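You operate a simulated robot arm through the tools that you are given. There is no shell and no other tool. Be economical: measure what you need, move in short steps, check, and stop when the job is done.

You run a simulated robot arm. Do the job below in one go: nothing can be reset, and whatever is moved stays where it is left.

## Task
Wipe the granite plate with the grey rag, then check flat tube No 52 for bow on it.
Fine: put the rag back, lay the tube lengthways in the middle of the plate, push the wedge under the tube's middle, draw it back and leave the tube on the plate. What is to be rubbed or washed off counts as gone when no trace of it is left.

It is judged by the outcome, as a careful person would: the job done as asked, and still so three seconds after it is handed in. It fails if anything else is knocked over, pushed out of place, dropped, spilled or broken.

## Robot
A 6-joint arm with a fingered hand, fixed in place. Base frame: the origin is at the foot of the arm, x ahead of it, y to its left, z up. Lengths are in mm, angles in rad, forces in N, time in s.
With the tool pointing down near the work surface it reaches from about 160 to 660 mm from the base axis. Its first joint turns from -2.897 to 2.897 rad. Payload 4 kg.
The tool frame sits at the grasp point between the pads (the TCP): z along the fingers, y along the line on which they close. The tips reach 22 mm beyond it. The gripper opens to 112 mm. The gripper's body begins 60 mm behind the TCP. The gripper is a hand of 4 fingers: y runs from the thumb to the fingers, the wrist lies at [0, 0, -218] in the tool frame, and closing takes about 1.5 s.
Orientation is told as [roll, pitch, yaw] about the base's x, y, z axes, in that order, counted from this pose: with the fingers straight down and closing along the base's y, the tool's x points along the base's -x, its y along +y and its z along -z.

## Interface
- The arm moves only by the tool step_arm. Its argument "motion" is a list that holds one entry, the list of rows, each a list of 7 numbers: the shift along the tool's x, y, z in mm, then the turn, a rotation vector about the tool's x, y, z in rad, then the gripper command, from -1 (fully open) to 1 (shut), values between in proportion. In form: [[[x, y, z, wx, wy, wz, hand], ...]]. A call has 1 to 8 rows; each row is the pose to reach, as a shift and turn from the pose commanded when the call began, along the tool's axes at that moment. Each row takes 0.2 s and may step no farther than 50 mm and 0.15 rad from the row before; otherwise, or with a gripper value out of range, the whole call is refused. Where a pose cannot be reached the arm comes as near as it can. A force on the tool above 40 N (or 10 N above the force at the start of the call, whichever is more), or a blocked arm, ends the call early, and 0.2 s more pass. Each finger travels about 45 mm/s and halts on what it meets, pressing with about 21 N; the grip force reading is that of the motor and also rises with nothing between the fingers. The clock runs only during rows and for 0.2 s after the last one: add rows that repeat a pose to give the fingers time. The reply holds the time, the measured pose of the TCP, the force on the tool along the base axes, the opening and the grip force, in the units named above and with some noise, with the torque about the TCP (base axes, N m) and any sound that the robot's microphone picked up, and new pictures: "views" is both (left out), scene, wrist or none.
- Cameras (640 x 400 px; columns grow to the right, rows downward): "scene" is fixed at [52.5, 486.5, 1486.9]; the picture's right is [-0.48, -0.87, 0.00], its down [-0.63, 0.35, -0.70] and it looks along [0.61, -0.34, -0.72] (base axes); focal length 316 px, centre (320, 200). "wrist" rides on the gripper at [69, 4, -83] in the tool frame; the picture's right is [-0.06, 1.00, 0.00], its down [-0.77, -0.05, -0.64] and it looks along [-0.64, -0.04, 0.77] (tool axes); focal length 243 px, centre (320, 200). There is no depth. A picture from a camera that has moved, and an enlarged one, comes with that camera's place and axes in the base frame and with its lens. The place of the scene camera against the robot may be out by one fixed shift of up to 25 mm in any direction.
- grasp_type(shape): the hand has 4 fingers and takes this shape, open, in about a second: jaw (thumb against the fingers, like two jaws); tri (thumb and two fingers); tip (a fingertip pinch); poke (one finger out to press); point (the index stretched); flat (the hand flat); cup (the hand cupped); fist (a fist). The gripper value then closes the fingers along that shape, each until it touches; the sizes above hold for jaw. It gives what a move gives, with no picture.
- zoom(camera, box): a new picture of the part [left, top, right, bottom] of that camera's present view, enlarged. The clock stands still meanwhile.
- job_done(): hands the job in; it is judged then, once.

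Work in short steps. Places have to be worked out from the pictures, the camera data and where the tool is seen: move nearer, look again, correct. Check each grasp and each placing, and mend what went wrong. You have 120 turns and 200 pictures in all, those below and enlarged ones among them. Open the gripper and draw the arm clear of the work before you hand the job in, unless the task says otherwise; then end with one line.

The tools are called after "Request:" as a command line: name --argument value ..., lists and objects as JSON in quotes. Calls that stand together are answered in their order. step_arm: Moves the arm, as the interface text tells. Its arguments: {"type":"object","properties":{"motion":{"type":"array"},"views":{"type":"string","enum":["both","scene","wrist","none"]}},"required":["motion"]} The other tools are called the same way: grasp_type (shape) gives the hand a shape; zoom (camera, box) takes an enlarged picture of a part of a camera's view; job_done () hands the job in.

At the start:

```text
clock: 0.0
tool_pos: [463.8, 90.3, 1196.2]
orientation: [0.0, 0.0, 0.0]
force: [-1.5, 0.9, -0.1]
moment: [0.04, -0.01, 0.01]
width: 111.6
grasp_force: 0.0
shape: jaw
```

scene: 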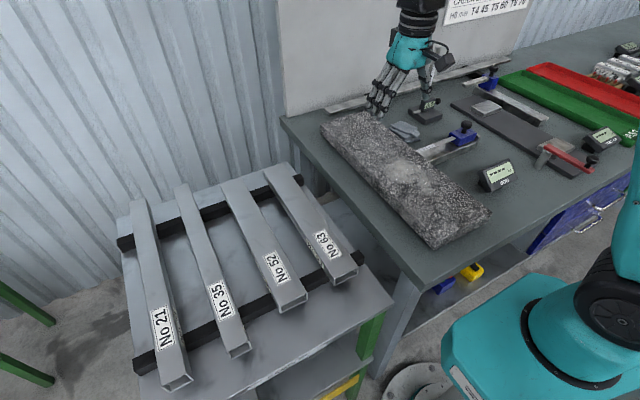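
wrist: 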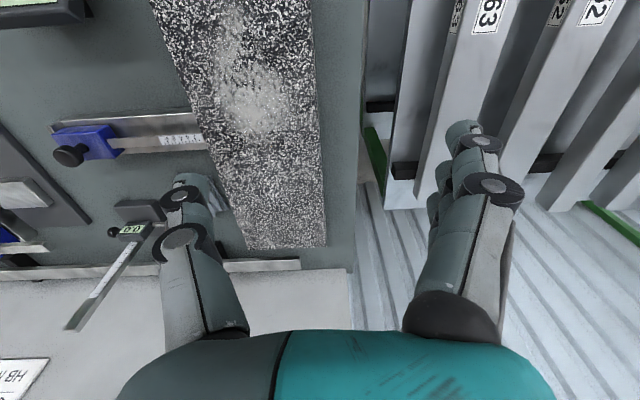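

I start by enlarging the scene to identify the rag, dust, wedge and tube 52.

Request:
zoom --camera "scene" --box '[300, 60, 540, 260]'

Request:
zoom --camera "scene" --box '[110, 150, 390, 400]'

```text
2.00 times, centred on (420, 160) of scene
camera zoom: at [52.5, 486.5, 1486.9], right [-0.48, -0.87, 0.0], down [-0.63, 0.35, -0.7], along [0.61, -0.34, -0.72], focal length 631 px, centre (120, 280)
```

zoom: 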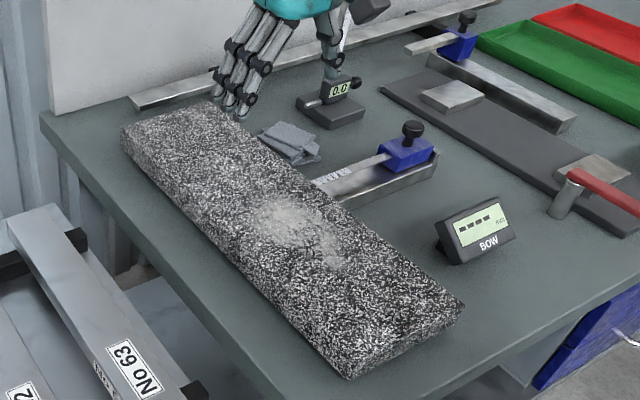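

```text
1.60 times, centred on (250, 275) of scene
camera zoom: at [52.5, 486.5, 1486.9], right [-0.48, -0.87, 0.0], down [-0.63, 0.35, -0.7], along [0.61, -0.34, -0.72], focal length 505 px, centre (432, 80)
```

zoom: 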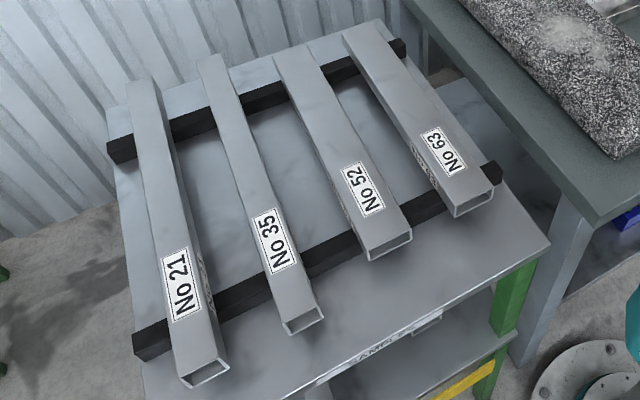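

The plate top is about z≈968, x 280–773, y −73…90. The rag is near (660,−155), and the blue wedge slider is at the right of the plate's middle. I move right to look at the rag and wedge with the wrist camera.

Request:
step_arm --motion '[[[0, -44, 0, 0, 0, 0, -1], [0, -88, 0, 0, 0, 0, -1], [0, -132, 0, 0, 0, 0, -1], [0, -176, 0, 0, 0, 0, -1], [0, -210, 20, 0, 0, 0, -1], [0, -210, 40, 0, 0, 0, -1]]]'

```text
clock: 1.4
tool_pos: [463.3, -118.9, 1154.7]
orientation: [0.001, 0.001, 0.001]
force: [0.2, 0.1, 0.6]
moment: [0.0, 0.04, 0.01]
width: 111.8
grasp_force: 0.0
shape: jaw
camera wrist: at [394.6, -115.1, 1236.9], right [0.06, 1.0, 0.0], down [0.76, -0.05, 0.64], along [0.64, -0.04, -0.77], focal length 243 px, centre (320, 200)
```

scene: 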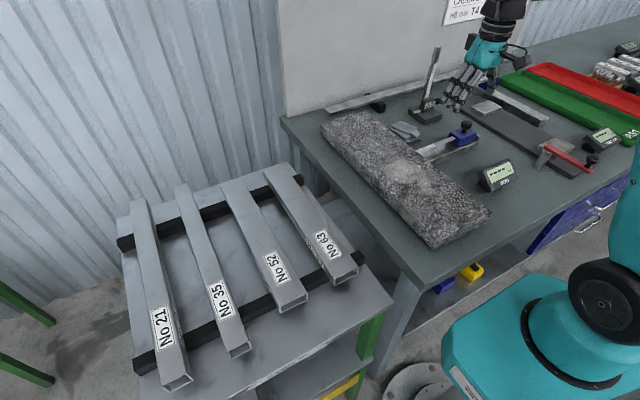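
wrist: 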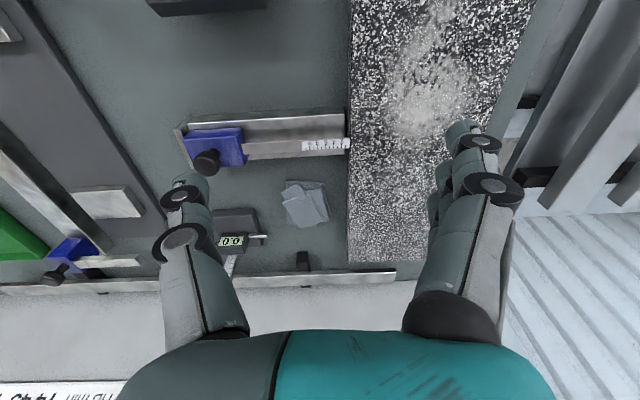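

The rag is at about (665,−158), bench z≈917. I move nearer above it, tilting the fingers outward a little for reach, and look again.

Request:
step_arm --motion '[[[-35, -10, 20, 0, 0, 0, -1], [-70, -20, 40, 0, -0.1, 0, -1], [-105, -30, 65, 0, -0.2, 0, -1], [-140, -39, 90, 0, -0.3, 0, -1], [-160, -39, 100, 0, -0.3, 0, -1]]]'

```text
clock: 2.6
tool_pos: [622.5, -156.4, 1050.5]
orientation: [0.0, -0.302, 0.0]
force: [0.3, 0.0, 0.2]
moment: [-0.04, 0.02, -0.01]
width: 111.8
grasp_force: 0.1
shape: jaw
camera wrist: at [532.1, -153.5, 1111.0], right [0.06, 1.0, 0.02], down [0.54, -0.05, 0.84], along [0.84, -0.04, -0.54], focal length 243 px, centre (320, 200)
```

scene: 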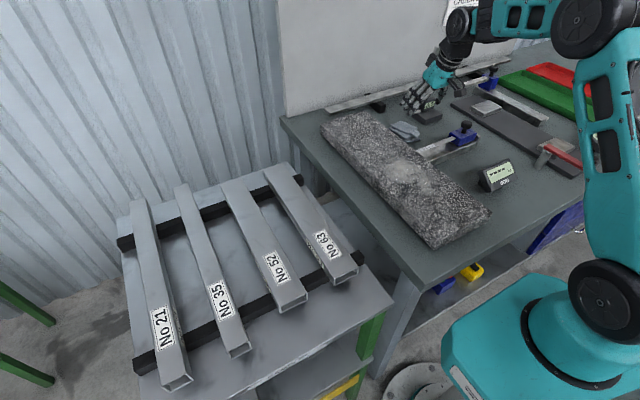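
wrist: 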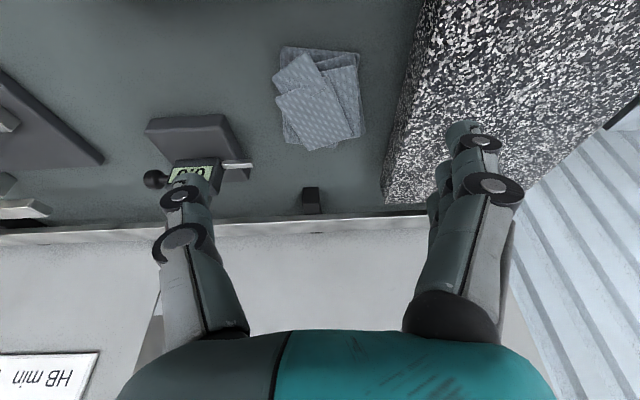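

Request:
zoom --camera "wrist" --box '[220, 20, 420, 220]'

```text
2.00 times, centred on (320, 120) of wrist
camera zoom: at [532.1, -153.5, 1111.0], right [0.06, 1.0, 0.02], down [0.54, -0.05, 0.84], along [0.84, -0.04, -0.54], focal length 485 px, centre (320, 360)
```

zoom: 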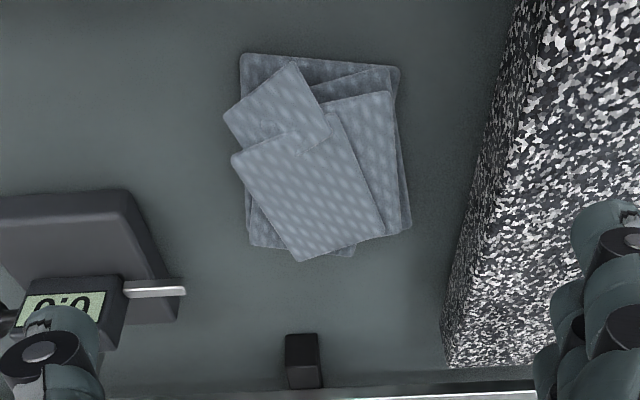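

The rag is a folded stack about 75×90 mm centred at (667,−156), and straight along the tool axis from here. I descend partway with the opening near 100 mm to stay clear of the plate edge (y≈−90).

Request:
step_arm --motion '[[[0, -1, 30, 0, 0, 0, -0.79], [0, -1, 60, 0, 0, 0, -0.79], [0, -1, 80, 0, 0, 0, -0.79], [0, -1, 80, 0, 0, 0, -0.79]]]'

```text
clock: 3.6
tool_pos: [647.0, -158.7, 980.2]
orientation: [0.001, -0.299, -0.001]
force: [-0.6, -1.0, -0.1]
moment: [-0.02, -0.04, 0.0]
width: 100.6
grasp_force: 0.0
shape: jaw
camera wrist: at [556.7, -155.4, 1039.0], right [0.06, 1.0, 0.02], down [0.54, -0.05, 0.84], along [0.84, -0.04, -0.54], focal length 243 px, centre (320, 200)
```

scene: 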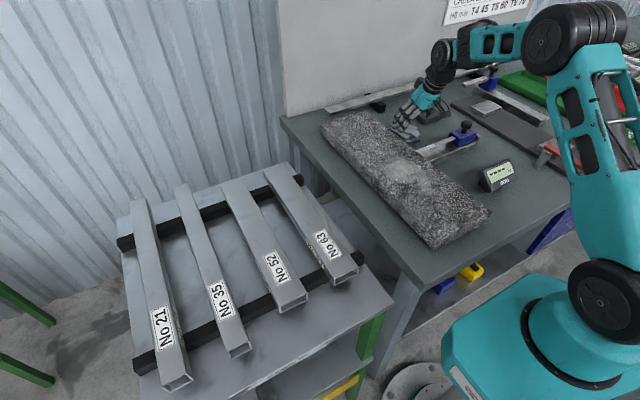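
wrist: 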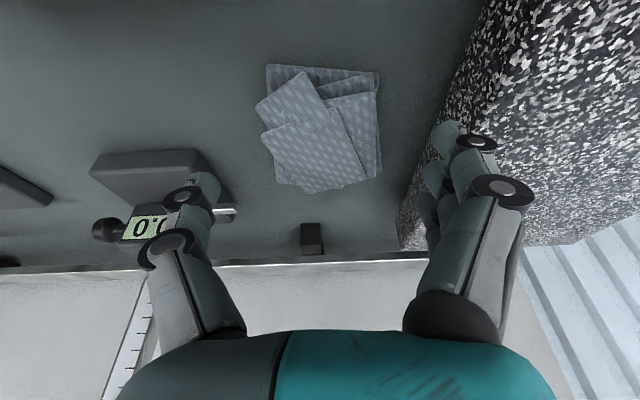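

The finger side is close to the plate edge, so I shift 3 mm away, narrow slightly, and descend to the rag.

Request:
step_arm --motion '[[[3, -3, 8, 0, 0, 0, -0.74], [6, -3, 20, 0, 0, 0, -0.74], [6, -3, 28, 0, 0, 0, -0.74], [6, -3, 35, 0, 0, 0, -0.74]]]'

Request:
zoom --camera "scene" --box '[360, 80, 480, 180]'

```text
clock: 4.6
tool_pos: [651.7, -162.1, 944.2]
orientation: [0.001, -0.301, 0.0]
force: [-1.1, -0.5, 0.3]
moment: [-0.04, 0.01, -0.02]
width: 97.8
grasp_force: 0.1
shape: jaw
camera wrist: at [561.2, -158.0, 1003.8], right [0.06, 1.0, 0.02], down [0.54, -0.05, 0.84], along [0.84, -0.04, -0.54], focal length 243 px, centre (320, 200)
```

scene: 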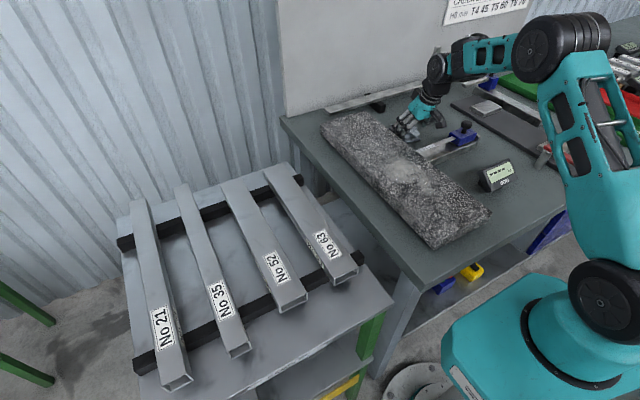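
wrist: 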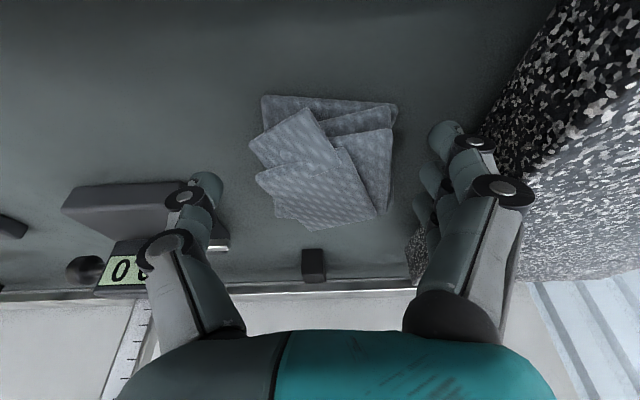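

```text
4.00 times, centred on (420, 130) of scene
camera zoom: at [52.5, 486.5, 1486.9], right [-0.48, -0.87, 0.0], down [-0.63, 0.35, -0.7], along [0.61, -0.34, -0.72], focal length 1262 px, centre (-80, 480)
```

zoom: 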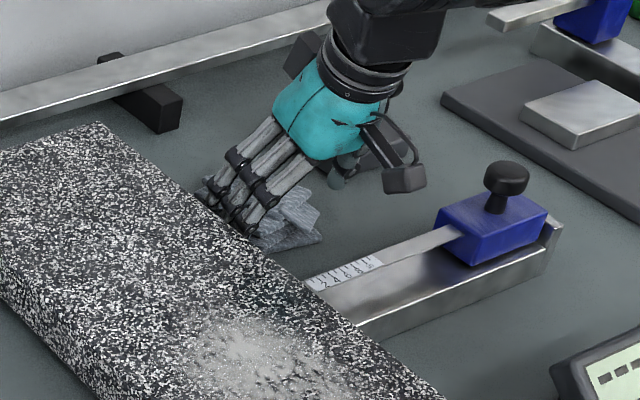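

The fingers straddle the rag well. I lower the last few mm and then close.

Request:
step_arm --motion '[[[0, 0, 3, 0, 0, 0, -0.74], [0, 0, 6, 0, 0, 0, -0.74]]]' --views "none"

Request:
step_arm --motion '[[[0, 0, 0, 0, 0, 0, -0.4], [0, 0, 0, 0, 0, 0, 0.0], [0, 0, 0, 0, 0, 0, 0.5], [0, 0, 0, 0, 0, 0, 1], [0, 0, 0, 0, 0, 0, 1], [0, 0, 0, 0, 0, 0, 1], [0, 0, 0, 0, 0, 0, 1], [0, 0, 0, 0, 0, 0, 1]]]'

Request:
zoom --camera "scene" --box '[360, 80, 480, 180]'

```text
clock: 5.2
tool_pos: [653.5, -161.2, 938.4]
orientation: [0.0, -0.301, 0.0]
force: [0.4, 0.0, 0.2]
moment: [-0.01, 0.0, 0.0]
width: 97.8
grasp_force: 0.1
shape: jaw
```

```text
clock: 7.0
tool_pos: [652.8, -161.4, 937.9]
orientation: [0.0, -0.302, 0.002]
force: [-0.2, -1.0, 1.2]
moment: [0.01, -0.04, 0.0]
width: 64.6
grasp_force: 21.1
shape: jaw
camera wrist: at [562.7, -158.0, 997.4], right [0.06, 1.0, 0.02], down [0.54, -0.05, 0.84], along [0.84, -0.04, -0.54], focal length 243 px, centre (320, 200)
```

scene: 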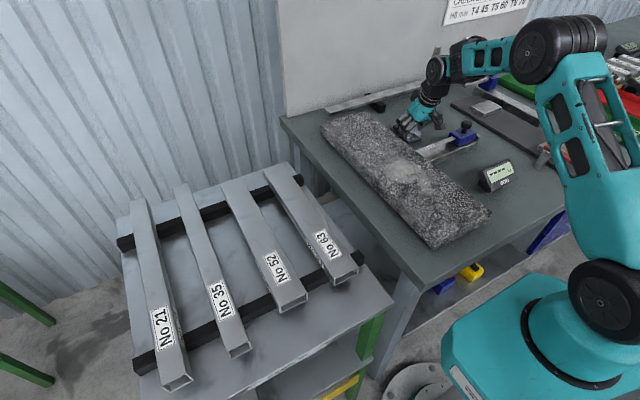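
wrist: 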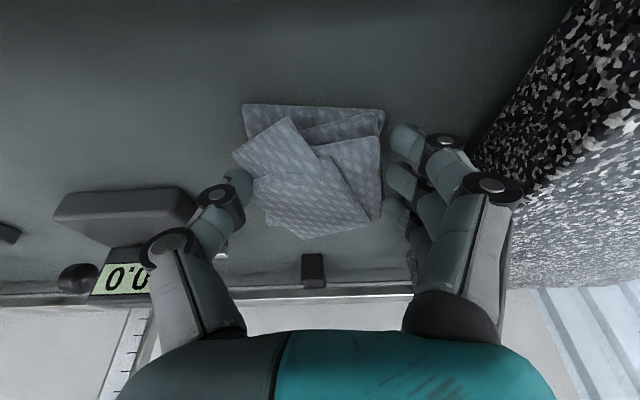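

```text
4.00 times, centred on (420, 130) of scene
camera zoom: at [52.5, 486.5, 1486.9], right [-0.48, -0.87, 0.0], down [-0.63, 0.35, -0.7], along [0.61, -0.34, -0.72], focal length 1262 px, centre (-80, 480)
```

zoom: 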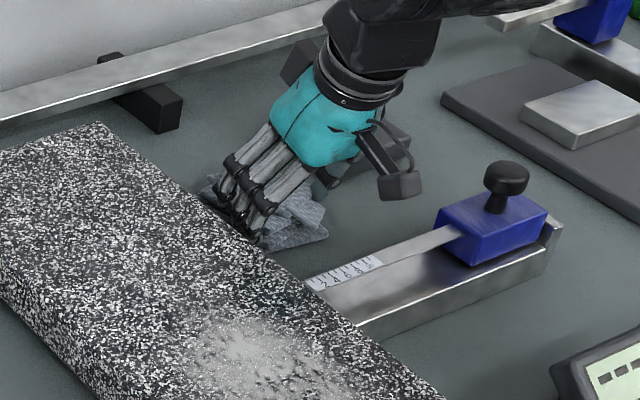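

Grip at 64.6 mm with 21 N. I lift straight up and check that the rag comes with it.

Request:
step_arm --motion '[[[-6, 0, -19, 0, 0, 0, 1], [-12, 0, -38, 0, 0, 0, 1], [-21, 0, -67, 0, 0, 0, 1], [-27, 0, -86, 0, 0, 0, 1], [-33, 0, -105, 0, 0, 0, 1]]]'

Request:
zoom --camera "scene" --box '[360, 80, 480, 180]'

```text
clock: 8.2
tool_pos: [652.9, -162.5, 1050.6]
orientation: [0.001, -0.3, 0.001]
force: [-0.2, -0.4, -0.9]
moment: [-0.01, 0.0, -0.04]
width: 65.2
grasp_force: 20.5
shape: jaw
camera wrist: at [563.1, -158.8, 1109.2], right [0.06, 1.0, 0.02], down [0.54, -0.05, 0.84], along [0.84, -0.04, -0.54], focal length 243 px, centre (320, 200)
```

scene: 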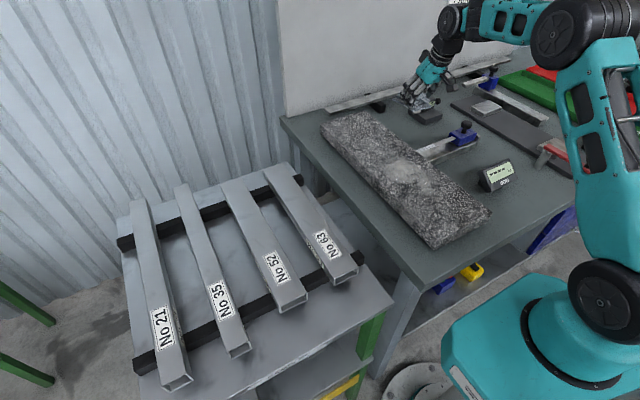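
wrist: 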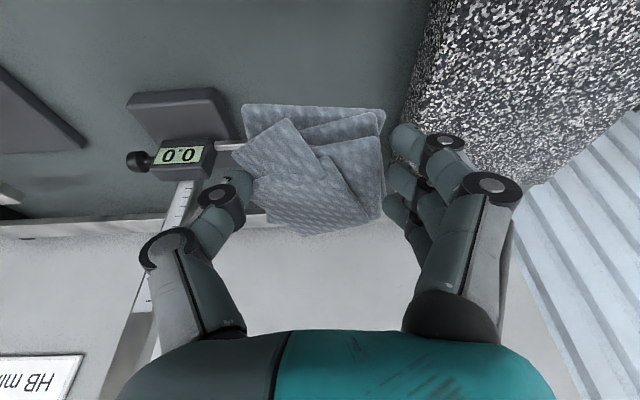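

```text
4.00 times, centred on (420, 130) of scene
camera zoom: at [52.5, 486.5, 1486.9], right [-0.48, -0.87, 0.0], down [-0.63, 0.35, -0.7], along [0.61, -0.34, -0.72], focal length 1262 px, centre (-80, 480)
```

zoom: 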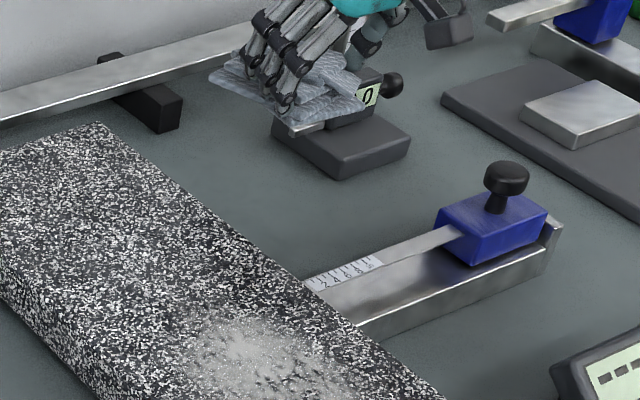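

The rag is held. I carry it over the plate, holding height, to see the dust patch from close by.

Request:
step_arm --motion '[[[33, 27, -14, 0, 0, 0, 1], [66, 54, -28, 0, 0, 0, 1], [99, 81, -42, 0, 0, 0, 1], [132, 108, -56, 0, 0, 0, 1], [165, 135, -70, 0, 0, 0, 1], [197, 162, -82, 0, 0, 0, 1], [197, 162, -82, 0, 0, 0, 1]]]'

```text
clock: 9.8
tool_pos: [438.4, 1.1, 1072.6]
orientation: [0.001, -0.301, 0.0]
force: [0.3, -1.2, -0.7]
moment: [0.01, -0.01, 0.01]
width: 64.8
grasp_force: 21.5
shape: jaw
camera wrist: at [348.4, 4.3, 1130.5], right [0.06, 1.0, 0.02], down [0.54, -0.05, 0.84], along [0.84, -0.04, -0.54], focal length 243 px, centre (320, 200)
```

scene: 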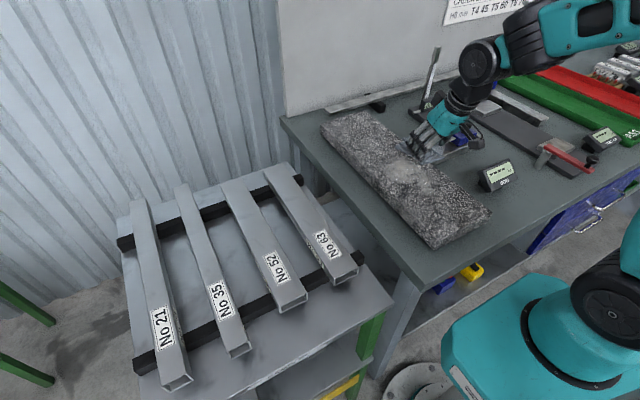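
wrist: 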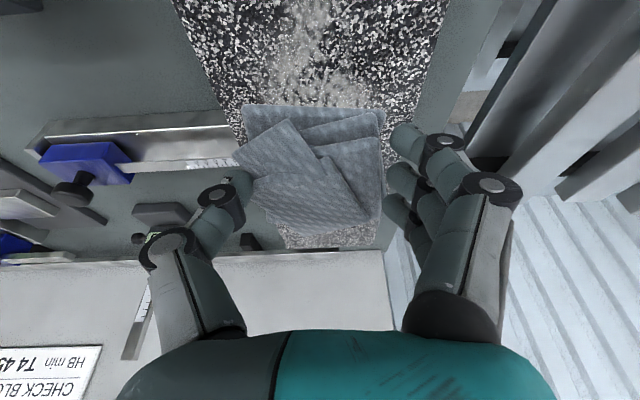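

Dust spans roughly x 375–545, y −45…40. I descend until the rag just meets the plate (expected TCP z≈985–990).

Request:
step_arm --motion '[[[6, 0, 19, 0, 0, 0, 1], [12, 0, 38, 0, 0, 0, 1], [18, 0, 57, 0, 0, 0, 1], [21, 0, 68, 0, 0, 0, 1]]]' --views "none"

Request:
step_arm --motion '[[[0.9, 0, 2.9, 0, 0, 0, 1], [1.8, 0, 5.7, 0, 0, 0, 1], [2.4, 0, 7.6, 0, 0, 0, 1], [3, 0, 9.6, 0, 0, 0, 1]]]' --views "both"

```text
clock: 10.8
tool_pos: [440.3, 0.7, 997.6]
orientation: [0.0, -0.301, 0.0]
force: [0.3, 0.2, -0.5]
moment: [0.01, 0.03, 0.01]
width: 65.1
grasp_force: 20.7
shape: jaw
```

```text
clock: 11.8
tool_pos: [441.8, -0.1, 988.7]
orientation: [0.0, -0.302, 0.0]
force: [0.0, 1.6, 5.2]
moment: [0.18, -0.11, 0.02]
width: 64.7
grasp_force: 20.9
shape: jaw
camera wrist: at [351.2, 3.1, 1046.8], right [0.06, 1.0, 0.02], down [0.54, -0.05, 0.84], along [0.84, -0.04, -0.54], focal length 243 px, centre (320, 200)
```

scene: 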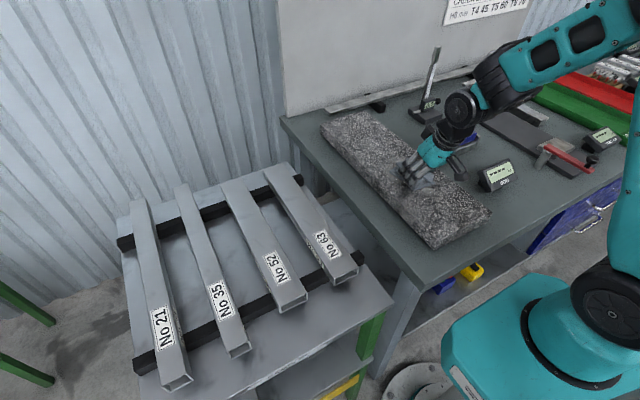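
wrist: 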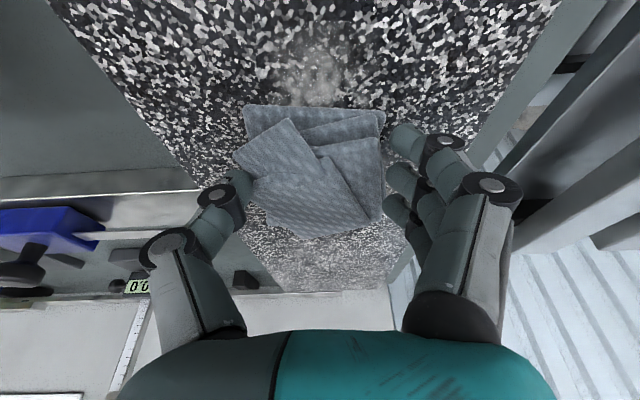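

Contact at 5 N. I stroke along the plate at this height.

Request:
step_arm --motion '[[[-33, 0, 11, 0, 0, 0, 1], [-67, 0, 21.7, 0, 0, 0, 1], [-98, 0, 31.2, 0, 0, 0, 1], [-62, 0, 20, 0, 0, 0, 1], [-28.6, 0, 9.8, 0, 0, 0, 1], [4.8, 0, -0.5, 0, 0, 0, 1], [38.2, 0, -10.9, 0, 0, 0, 1], [74, 0, -22, 0, 0, 0, 1]]]'

```text
clock: 13.6
tool_pos: [364.9, -0.1, 987.5]
orientation: [0.001, -0.302, 0.001]
force: [7.6, 0.6, 16.9]
moment: [0.17, -0.19, -0.06]
width: 64.4
grasp_force: 21.4
shape: jaw
camera wrist: at [274.5, 4.1, 1045.7], right [0.06, 1.0, 0.02], down [0.54, -0.05, 0.84], along [0.84, -0.04, -0.54], focal length 243 px, centre (320, 200)
```

scene: 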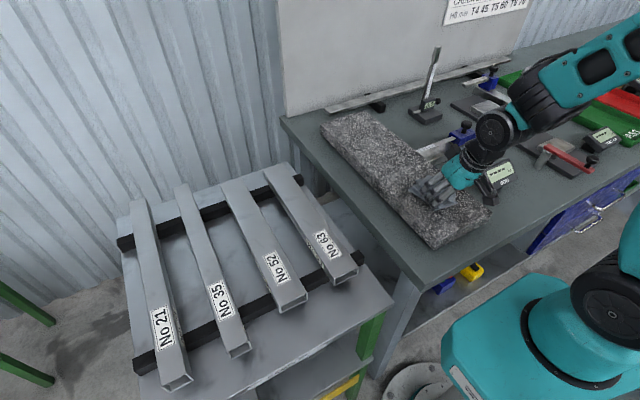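
wrist: 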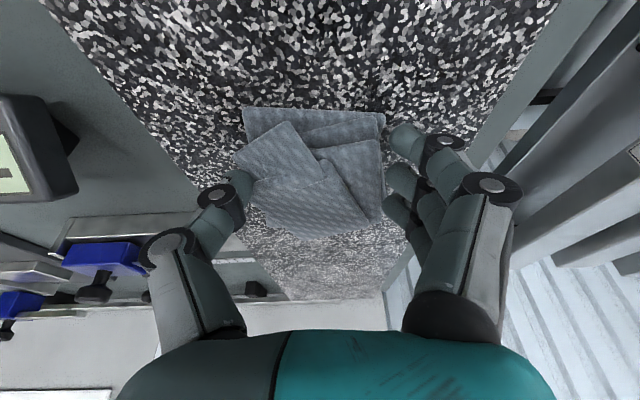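

Force is fine. Next passes are at y −28 forward, then y +30 back.

Request:
step_arm --motion '[[[0, -28, 0, 0, 0, 0, 1], [-43, -28, 13.3, 0, 0, 0, 1], [-86, -28, 26.6, 0, 0, 0, 1], [-129, -28, 39.9, 0, 0, 0, 1], [-172, -28, 53.2, 0, 0, 0, 1], [-172, 0, 53.2, 0, 0, 0, 1], [-172, 30, 53.2, 0, 0, 0, 1]]]' --views "none"

Request:
step_arm --motion '[[[43, 0, -13.3, 0, 0, 0, 1], [86, 0, -26.6, 0, 0, 0, 1], [129, 0, -39.9, 0, 0, 0, 1], [172, 0, -53.2, 0, 0, 0, 1]]]' --views "wrist"

```text
clock: 15.2
tool_pos: [543.7, 30.8, 987.5]
orientation: [0.0, -0.301, -0.003]
force: [0.0, -5.6, 11.0]
moment: [-0.11, -0.05, -0.03]
width: 64.1
grasp_force: 21.1
shape: jaw
```

```text
clock: 16.2
tool_pos: [361.8, 30.3, 985.6]
orientation: [-0.001, -0.297, 0.0]
force: [0.6, 0.5, 4.4]
moment: [0.0, -0.03, 0.01]
width: 64.1
grasp_force: 21.0
shape: jaw
camera wrist: at [271.6, 32.8, 1045.9], right [0.06, 1.0, 0.02], down [0.54, -0.05, 0.84], along [0.84, -0.04, -0.54], focal length 243 px, centre (320, 200)
```

wrist: 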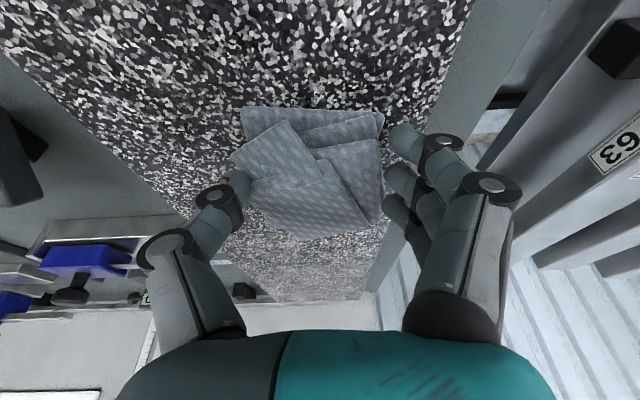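

I lift and move aside to inspect the plate for any remaining trace.

Request:
step_arm --motion '[[[-12, 0, -38, 0, 0, 0, 1], [-21, -10, -67, 0, 0, 0, 1], [-55, -40, -57, 0, 0, 0, 1], [-90, -70, -46, 0, 0, 0, 1], [-125, -100, -36, 0, 0, 0, 1], [-160, -130, -26, 0, 0, 0, 1], [-190, -160, -16, 0, 0, 0, 1], [-215, -192, -7, 0, 0, 0, 1]]]' --views "wrist"

Request:
zoom --camera "scene" --box '[310, 100, 510, 260]'

```text
clock: 18.0
tool_pos: [569.0, -161.2, 1056.2]
orientation: [0.0, -0.3, 0.0]
force: [-0.3, -0.3, -0.9]
moment: [0.02, 0.0, -0.03]
width: 64.4
grasp_force: 21.1
shape: jaw
camera wrist: at [479.1, -158.6, 1114.5], right [0.06, 1.0, 0.02], down [0.54, -0.05, 0.84], along [0.84, -0.04, -0.54], focal length 243 px, centre (320, 200)
```

wrist: 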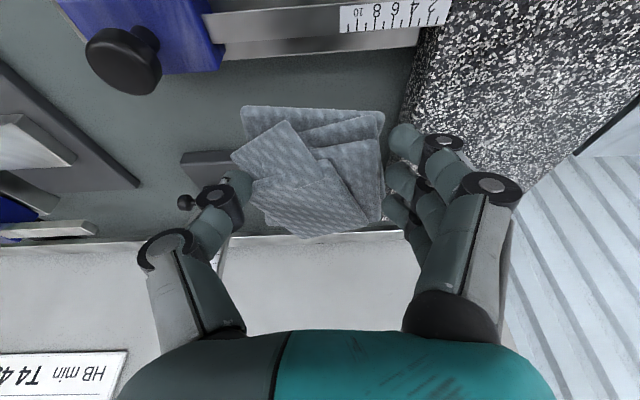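

```text
2.50 times, centred on (410, 180) of scene
camera zoom: at [52.5, 486.5, 1486.9], right [-0.48, -0.87, 0.0], down [-0.63, 0.35, -0.7], along [0.61, -0.34, -0.72], focal length 789 px, centre (95, 250)
```

zoom: 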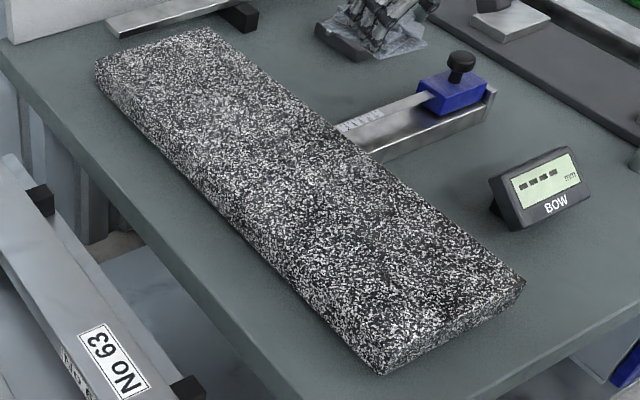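

Looks clean; I check two close-ups for faint residues.

Request:
zoom --camera "scene" --box '[340, 105, 440, 170]'

Request:
zoom --camera "scene" --box '[380, 150, 480, 215]'

```text
6.15 times, centred on (390, 138) of scene
camera zoom: at [52.5, 486.5, 1486.9], right [-0.48, -0.87, 0.0], down [-0.63, 0.35, -0.7], along [0.61, -0.34, -0.72], focal length 1942 px, centre (-111, 585)
```

zoom: 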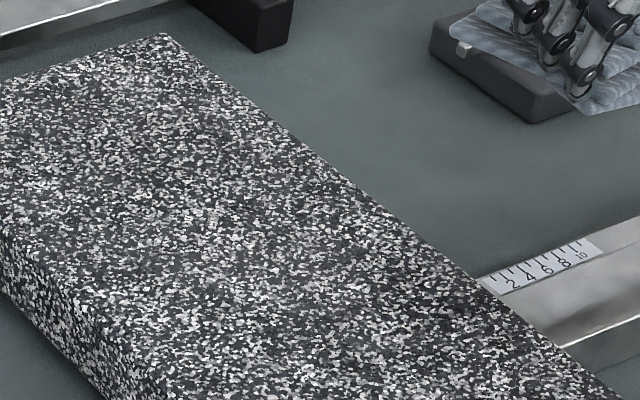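

```text
6.15 times, centred on (430, 182) of scene
camera zoom: at [52.5, 486.5, 1486.9], right [-0.48, -0.87, 0.0], down [-0.63, 0.35, -0.7], along [0.61, -0.34, -0.72], focal length 1942 px, centre (-357, 308)
```

zoom: 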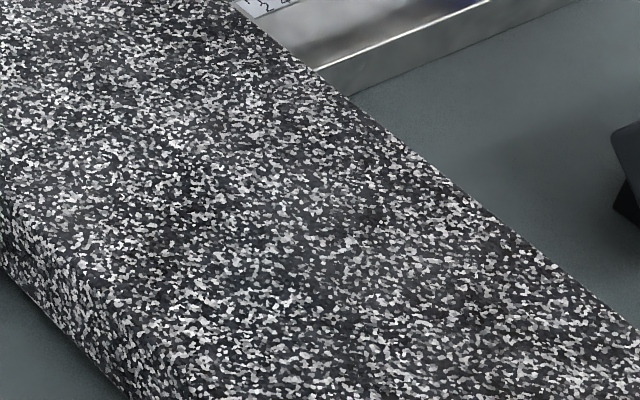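

There may be a faint haze farther out (x≈620), so I wipe that part as well to be safe.

Request:
step_arm --motion '[[[5, 45, -1, 0, 0, 0, 1], [10, 90, -3, 0, 0, 0, 1], [18, 133, -6, 0, 0, 0, 1], [25, 133, 17, 0, 0, 0, 1], [32, 133, 40, 0, 0, 0, 1], [37, 133, 55, 0, 0, 0, 1], [38.6, 133, 61, 0, 0, 0, 1]]]' --views "none"

Request:
step_arm --motion '[[[-36, 0, 11.2, 0, 0, 0, 1], [-72, 0, 22.3, 0, 0, 0, 1], [-72, 28, 22.3, 0, 0, 0, 1], [-36, 28, 11.2, 0, 0, 0, 1], [0, 28, 0, 0, 0, 0, 1], [0, 56, 0, 0, 0, 0, 1], [-36, 56, 11.2, 0, 0, 0, 1], [-72, 56, 22.3, 0, 0, 0, 1]]]' --views "wrist"

```text
clock: 19.6
tool_pos: [551.1, -28.9, 986.9]
orientation: [0.0, -0.301, 0.001]
force: [-0.9, -0.6, 1.6]
moment: [0.05, -0.05, -0.03]
width: 64.1
grasp_force: 20.7
shape: jaw
```

```text
clock: 21.4
tool_pos: [622.9, 28.3, 986.7]
orientation: [0.001, -0.3, 0.002]
force: [-3.0, -0.7, 6.2]
moment: [0.07, 0.01, 0.07]
width: 64.6
grasp_force: 21.3
shape: jaw
camera wrist: at [532.6, 32.0, 1045.7], right [0.06, 1.0, 0.02], down [0.54, -0.05, 0.84], along [0.84, -0.04, -0.54], focal length 243 px, centre (320, 200)
```

wrist: 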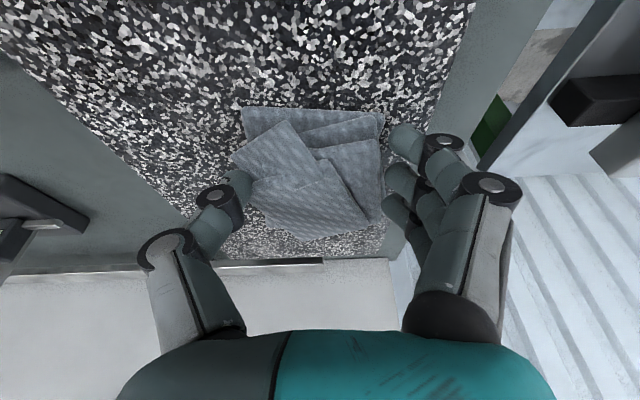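

Wiped. I return the rag: lift, go back above its original spot.

Request:
step_arm --motion '[[[-9, 0, -29, 0, 0, 0, 1], [-18, 0, -58, 0, 0, 0, 1], [-24, -40, -56, 0, 0, 0, 1], [-30, -80, -54, 0, 0, 0, 1], [-36, -120, -52, 0, 0, 0, 1], [-42, -160, -50, 0, 0, 0, 1], [-46.3, -189.7, -48.4, 0, 0, 0, 1], [-46.3, -189.7, -48.4, 0, 0, 0, 1]]]' --views "wrist"

Request:
zoom --camera "scene" --box '[310, 100, 510, 260]'

```text
clock: 23.2
tool_pos: [652.8, -162.7, 1047.9]
orientation: [0.001, -0.3, 0.0]
force: [-0.2, 0.5, -0.4]
moment: [0.01, 0.02, -0.02]
width: 64.4
grasp_force: 20.8
shape: jaw
camera wrist: at [562.4, -158.9, 1106.6], right [0.06, 1.0, 0.02], down [0.54, -0.05, 0.84], along [0.84, -0.04, -0.54], focal length 243 px, centre (320, 200)
```

wrist: 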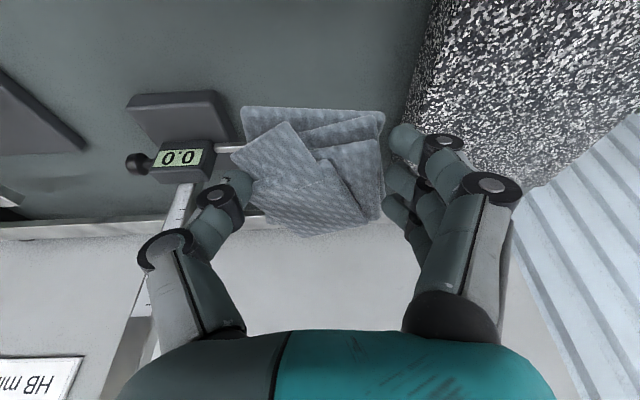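

```text
2.50 times, centred on (410, 180) of scene
camera zoom: at [52.5, 486.5, 1486.9], right [-0.48, -0.87, 0.0], down [-0.63, 0.35, -0.7], along [0.61, -0.34, -0.72], focal length 789 px, centre (95, 250)
```

zoom: 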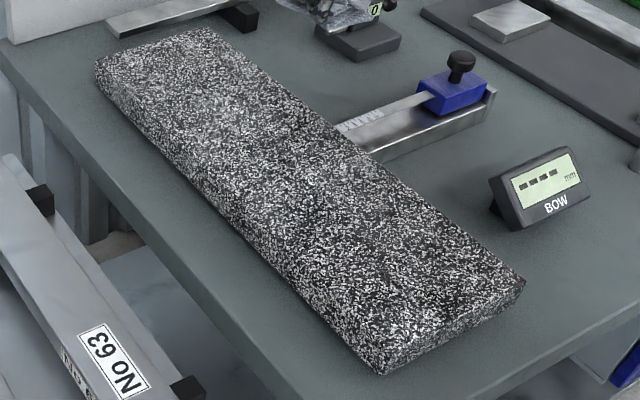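

Plate is clean, same appearance everywhere. I lower the rag back onto its spot.

Request:
step_arm --motion '[[[9, 1, 29, 0, 0, 0, 1], [18, 1, 58, 0, 0, 0, 1], [24, 1, 78, 0, 0, 0, 1], [29, 1, 94, 0, 0, 0, 1], [31, 1, 100, 0, 0, 0, 1], [32, 1, 103.5, 0, 0, 0, 1]]]' --views "wrist"

```text
clock: 24.6
tool_pos: [656.3, -160.8, 938.3]
orientation: [-0.001, -0.301, 0.001]
force: [0.1, -0.1, 0.2]
moment: [0.08, -0.03, -0.01]
width: 64.4
grasp_force: 21.1
shape: jaw
camera wrist: at [565.7, -158.3, 996.6], right [0.06, 1.0, 0.02], down [0.54, -0.05, 0.84], along [0.84, -0.04, -0.54], focal length 243 px, centre (320, 200)
```

wrist: 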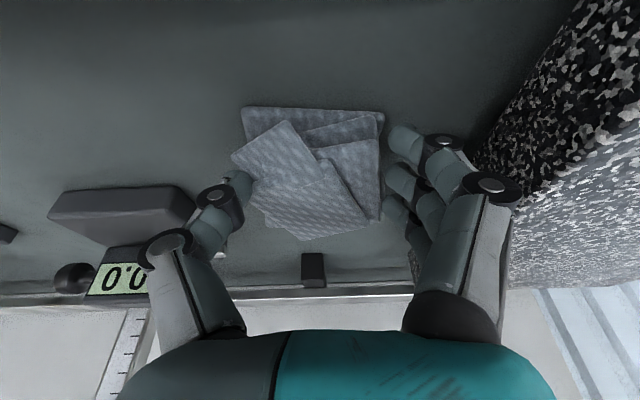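

Practically at the original pose (3 mm far). I correct, then open the hand gently.

Request:
step_arm --motion '[[[2.8, 0, 0, 0, 0, 0, 1], [2.8, 0, 0, 0, 0, 0, 0.4], [2.8, 0, 0, 0, 0, 0, 0], [2.8, 0, 0, 0, 0, 0, -0.4], [2.8, 0, 0, 0, 0, 0, -0.74], [2.8, 0, 0, 0, 0, 0, -0.74], [2.8, 0, 0, 0, 0, 0, -0.74], [2.8, 0, 0, 0, 0, 0, -0.74]]]' --views "wrist"

```text
clock: 26.4
tool_pos: [650.9, -160.4, 937.8]
orientation: [0.001, -0.299, 0.0]
force: [-0.3, -0.5, -0.5]
moment: [-0.02, 0.01, -0.02]
width: 97.1
grasp_force: 0.1
shape: jaw
camera wrist: at [562.4, -157.7, 995.8], right [0.06, 1.0, 0.02], down [0.54, -0.05, 0.84], along [0.84, -0.04, -0.54], focal length 243 px, centre (320, 200)
```

wrist: 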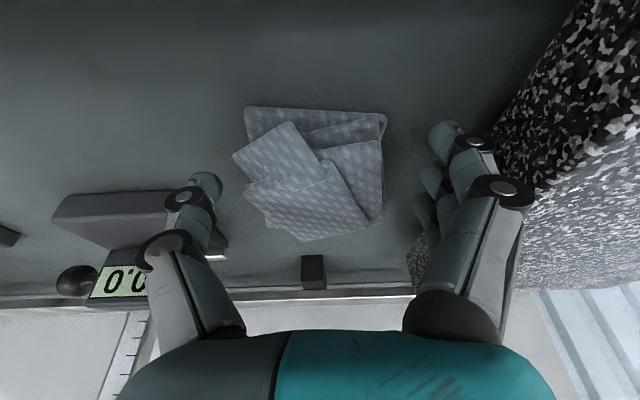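

Rag is back in place. I withdraw upward along the tool axis and straighten the hand.

Request:
step_arm --motion '[[[0, 0, -40, 0, 0, 0, -0.74], [0, 0, -80, 0, 0, 0, -0.74], [0, 0, -120, 0, 0, 0, -0.74], [10, 0, -160, 0, 0.1, 0, -0.74], [30, 0, -200, 0, 0.2, 0, -0.74], [60, 0, -235, 0, 0.3, 0, -0.74], [95, 0, -265, 0, 0.3, 0, -0.74]]]' --views "scene"

```text
clock: 28.0
tool_pos: [482.7, -160.1, 1162.0]
orientation: [0.002, 0.003, 0.0]
force: [0.1, 0.2, -0.9]
moment: [0.02, 0.06, -0.04]
width: 97.3
grasp_force: 0.0
shape: jaw
```

scene: 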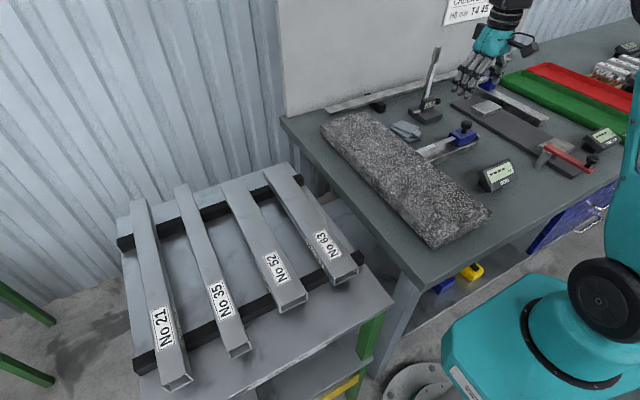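

Rag and bench look right. Now I go over to the trolley to look at tube No 52.

Request:
step_arm --motion '[[[10, 48, -8, 0, 0, 0, -1], [20, 96, -16, 0, 0, 0, -1], [30, 144, -24, 0, 0, 0, -1], [40, 192, -32, 0, 0, 0, -1], [50, 240, -40, 0, 0, 0, -1], [60, 288, -48, 0, 0, 0, -1], [70, 335, -56, 0, 0, 0, -1]]]' --views "none"

Request:
step_arm --motion '[[[10, 48, 0, 0, 0, 0, -1], [20, 96, 0, 0, 0, 0, -1], [40, 144, 0, 0, 0, 0, -1], [60, 170, 0, 0, 0, 0, -1], [60, 170, 0, 0, 0, 0, -1]]]'

```text
clock: 29.6
tool_pos: [412.7, 177.0, 1217.2]
orientation: [0.0, 0.0, 0.001]
force: [-0.6, 0.1, 1.0]
moment: [-0.02, -0.01, -0.01]
width: 111.9
grasp_force: 0.1
shape: jaw
```

```text
refused: row 3 steps farther than a row can; nothing moved
```

Request:
step_arm --motion '[[[10, 45, 0, 0, 0, 0, -1], [20, 90, 0, 0, 0, 0, -1], [35, 135, 0, 0, 0, 0, -1], [50, 170, 0, 0, 0, 0, -1], [60, 190, 0, 0, 0, 0, -1]]]'

```text
clock: 30.8
tool_pos: [354.5, 365.7, 1221.6]
orientation: [-0.001, -0.001, 0.0]
force: [0.2, 0.4, 0.3]
moment: [0.04, -0.03, -0.01]
width: 111.9
grasp_force: 0.1
shape: jaw
camera wrist: at [285.3, 368.7, 1304.4], right [0.06, 1.0, 0.0], down [0.77, -0.05, 0.64], along [0.64, -0.04, -0.77], focal length 243 px, centre (320, 200)
```

scene: 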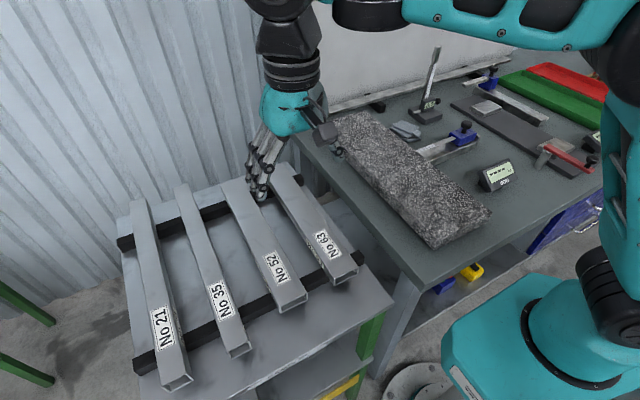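
wrist: 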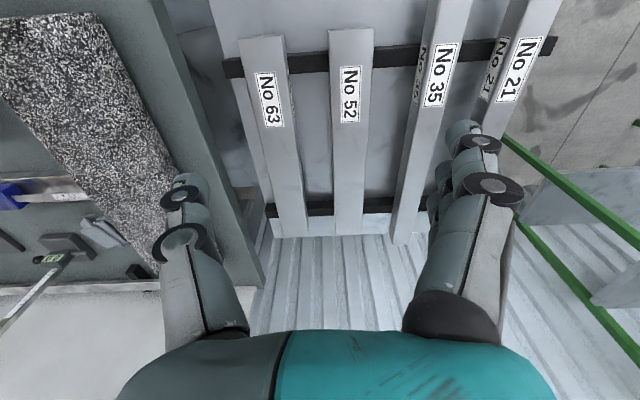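

Tube 52 lies along x at y≈408, from x≈318 to ≈695, top z roughly 935, with ~50 mm gaps to neighbours. I move above its middle and look again.

Request:
step_arm --motion '[[[-24, 7, 28, 0, 0, 0, -0.7], [-48, 14, 56, 0, 0, 0, -0.7], [-72, 21, 84, 0, 0, 0, -0.7], [-96, 28, 112, 0, 0, 0, -0.7], [-120, 35, 140, 0, 0, 0, -0.7], [-146, 42, 168, 0, 0, 0, -0.7], [-146, 42, 168, 0, 0, 0, -0.7]]]'

```text
clock: 32.4
tool_pos: [496.0, 406.5, 1051.9]
orientation: [-0.001, -0.001, 0.001]
force: [0.4, 0.2, -0.2]
moment: [0.01, 0.01, 0.03]
width: 95.7
grasp_force: 0.1
shape: jaw
camera wrist: at [428.0, 411.6, 1135.6], right [0.06, 1.0, 0.0], down [0.77, -0.05, 0.64], along [0.64, -0.04, -0.77], focal length 243 px, centre (320, 200)
```

scene: 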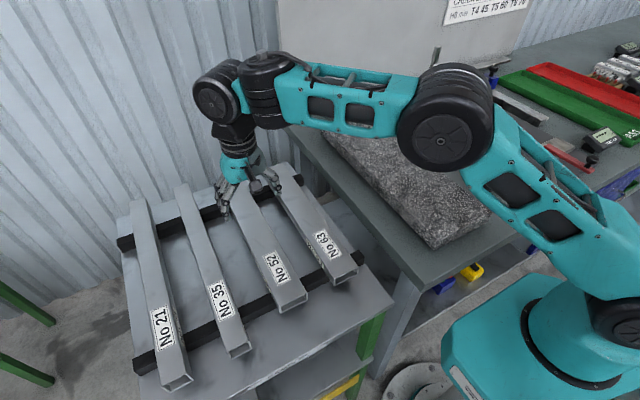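
wrist: 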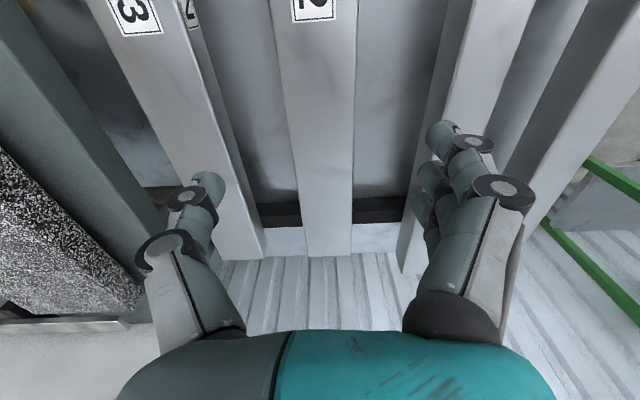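

Triangulation gives tube top z≈929, axis y≈407.5, x 319…697 (middle 508), width ≈59. I descend to straddle the middle, tips ~15 mm below its top.

Request:
step_arm --motion '[[[-6, 1, 30, 0, 0, 0, -0.7], [-12, 1, 60, 0, 0, 0, -0.7], [-12, 1, 85, 0, 0, 0, -0.7], [-12, 1, 102, 0, 0, 0, -0.7], [-12, 1, 102, 0, 0, 0, -0.7]]]'

Request:
zoom --camera "scene" --box '[190, 140, 330, 240]'

```text
clock: 33.6
tool_pos: [510.9, 407.0, 948.9]
orientation: [0.001, 0.0, 0.001]
force: [-0.1, 0.0, 0.4]
moment: [0.02, 0.0, -0.01]
width: 95.5
grasp_force: 0.3
shape: jaw
camera wrist: at [441.8, 411.3, 1031.7], right [0.06, 1.0, 0.0], down [0.77, -0.05, 0.64], along [0.64, -0.04, -0.77], focal length 243 px, centre (320, 200)
```

scene: 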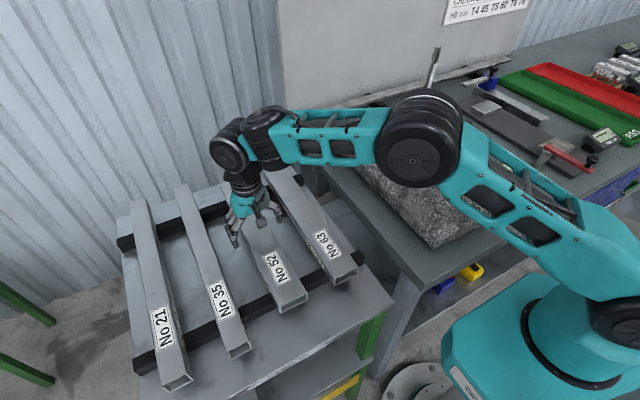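
wrist: 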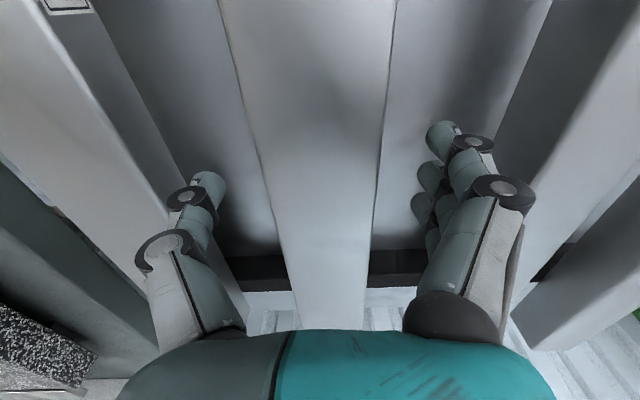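

```text
4.00 times, centred on (260, 190) of scene
camera zoom: at [52.5, 486.5, 1486.9], right [-0.48, -0.87, 0.0], down [-0.63, 0.35, -0.7], along [0.61, -0.34, -0.72], focal length 1262 px, centre (560, 240)
```

zoom: 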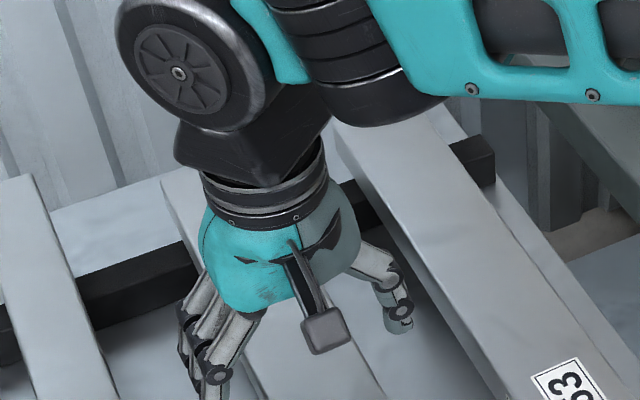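

Centred nicely. I lower 13 mm more and close on the tube.

Request:
step_arm --motion '[[[0, 0, 7, 0, 0, 0, -0.7], [0, 0, 13, 0, 0, 0, -0.7], [0, 0, 13, 0, 0, 0, -0.3], [0, 0, 13, 0, 0, 0, 0.2], [0, 0, 13, 0, 0, 0, 1], [0, 0, 13, 0, 0, 0, 1], [0, 0, 13, 0, 0, 0, 1], [0, 0, 13, 0, 0, 0, 1]]]' --views "wrist"

```text
clock: 35.4
tool_pos: [509.7, 407.6, 936.7]
orientation: [-0.001, -0.001, 0.001]
force: [-0.2, 1.0, -0.2]
moment: [0.07, -0.01, 0.04]
width: 54.9
grasp_force: 20.7
shape: jaw
camera wrist: at [441.7, 411.0, 1019.5], right [0.06, 1.0, 0.0], down [0.77, -0.05, 0.64], along [0.64, -0.04, -0.77], focal length 243 px, centre (320, 200)
```

wrist: 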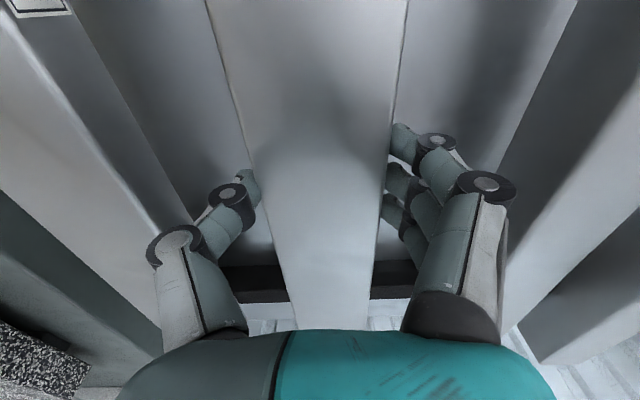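

Gripped at 54.9 mm. I lift a little and check the load.

Request:
step_arm --motion '[[[0, 0, -8, 0, 0, 0, 1], [0, 0, -20, 0, 0, 0, 1], [0, 0, -40, 0, 0, 0, 1], [0, 0, -60, 0, 0, 0, 1]]]'

```text
clock: 36.4
tool_pos: [511.1, 406.9, 996.9]
orientation: [0.001, 0.001, 0.0]
force: [-0.2, -0.1, -5.2]
moment: [-0.01, 0.05, -0.01]
width: 54.5
grasp_force: 21.3
shape: jaw
camera wrist: at [442.4, 410.0, 1080.5], right [0.06, 1.0, 0.0], down [0.77, -0.05, 0.64], along [0.64, -0.04, -0.77], focal length 243 px, centre (320, 200)
```

scene: 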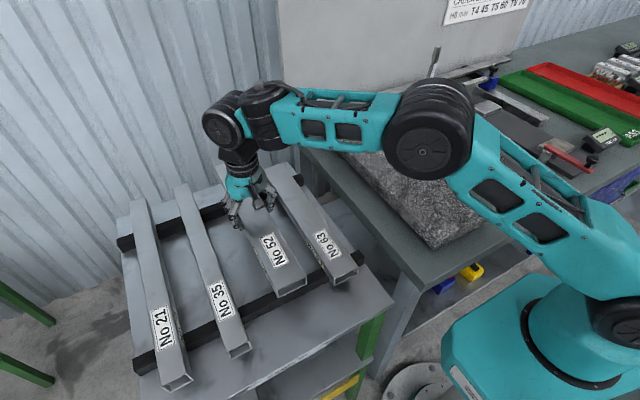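
wrist: 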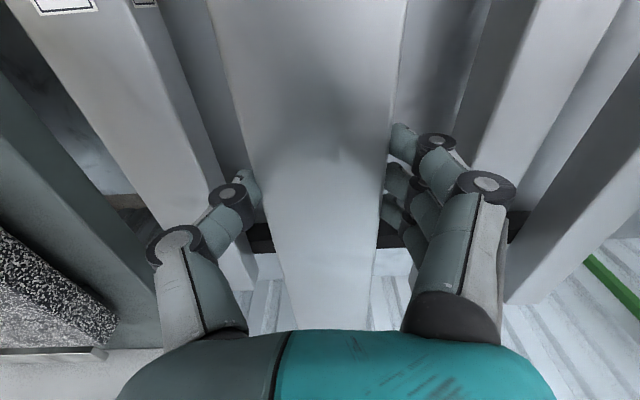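

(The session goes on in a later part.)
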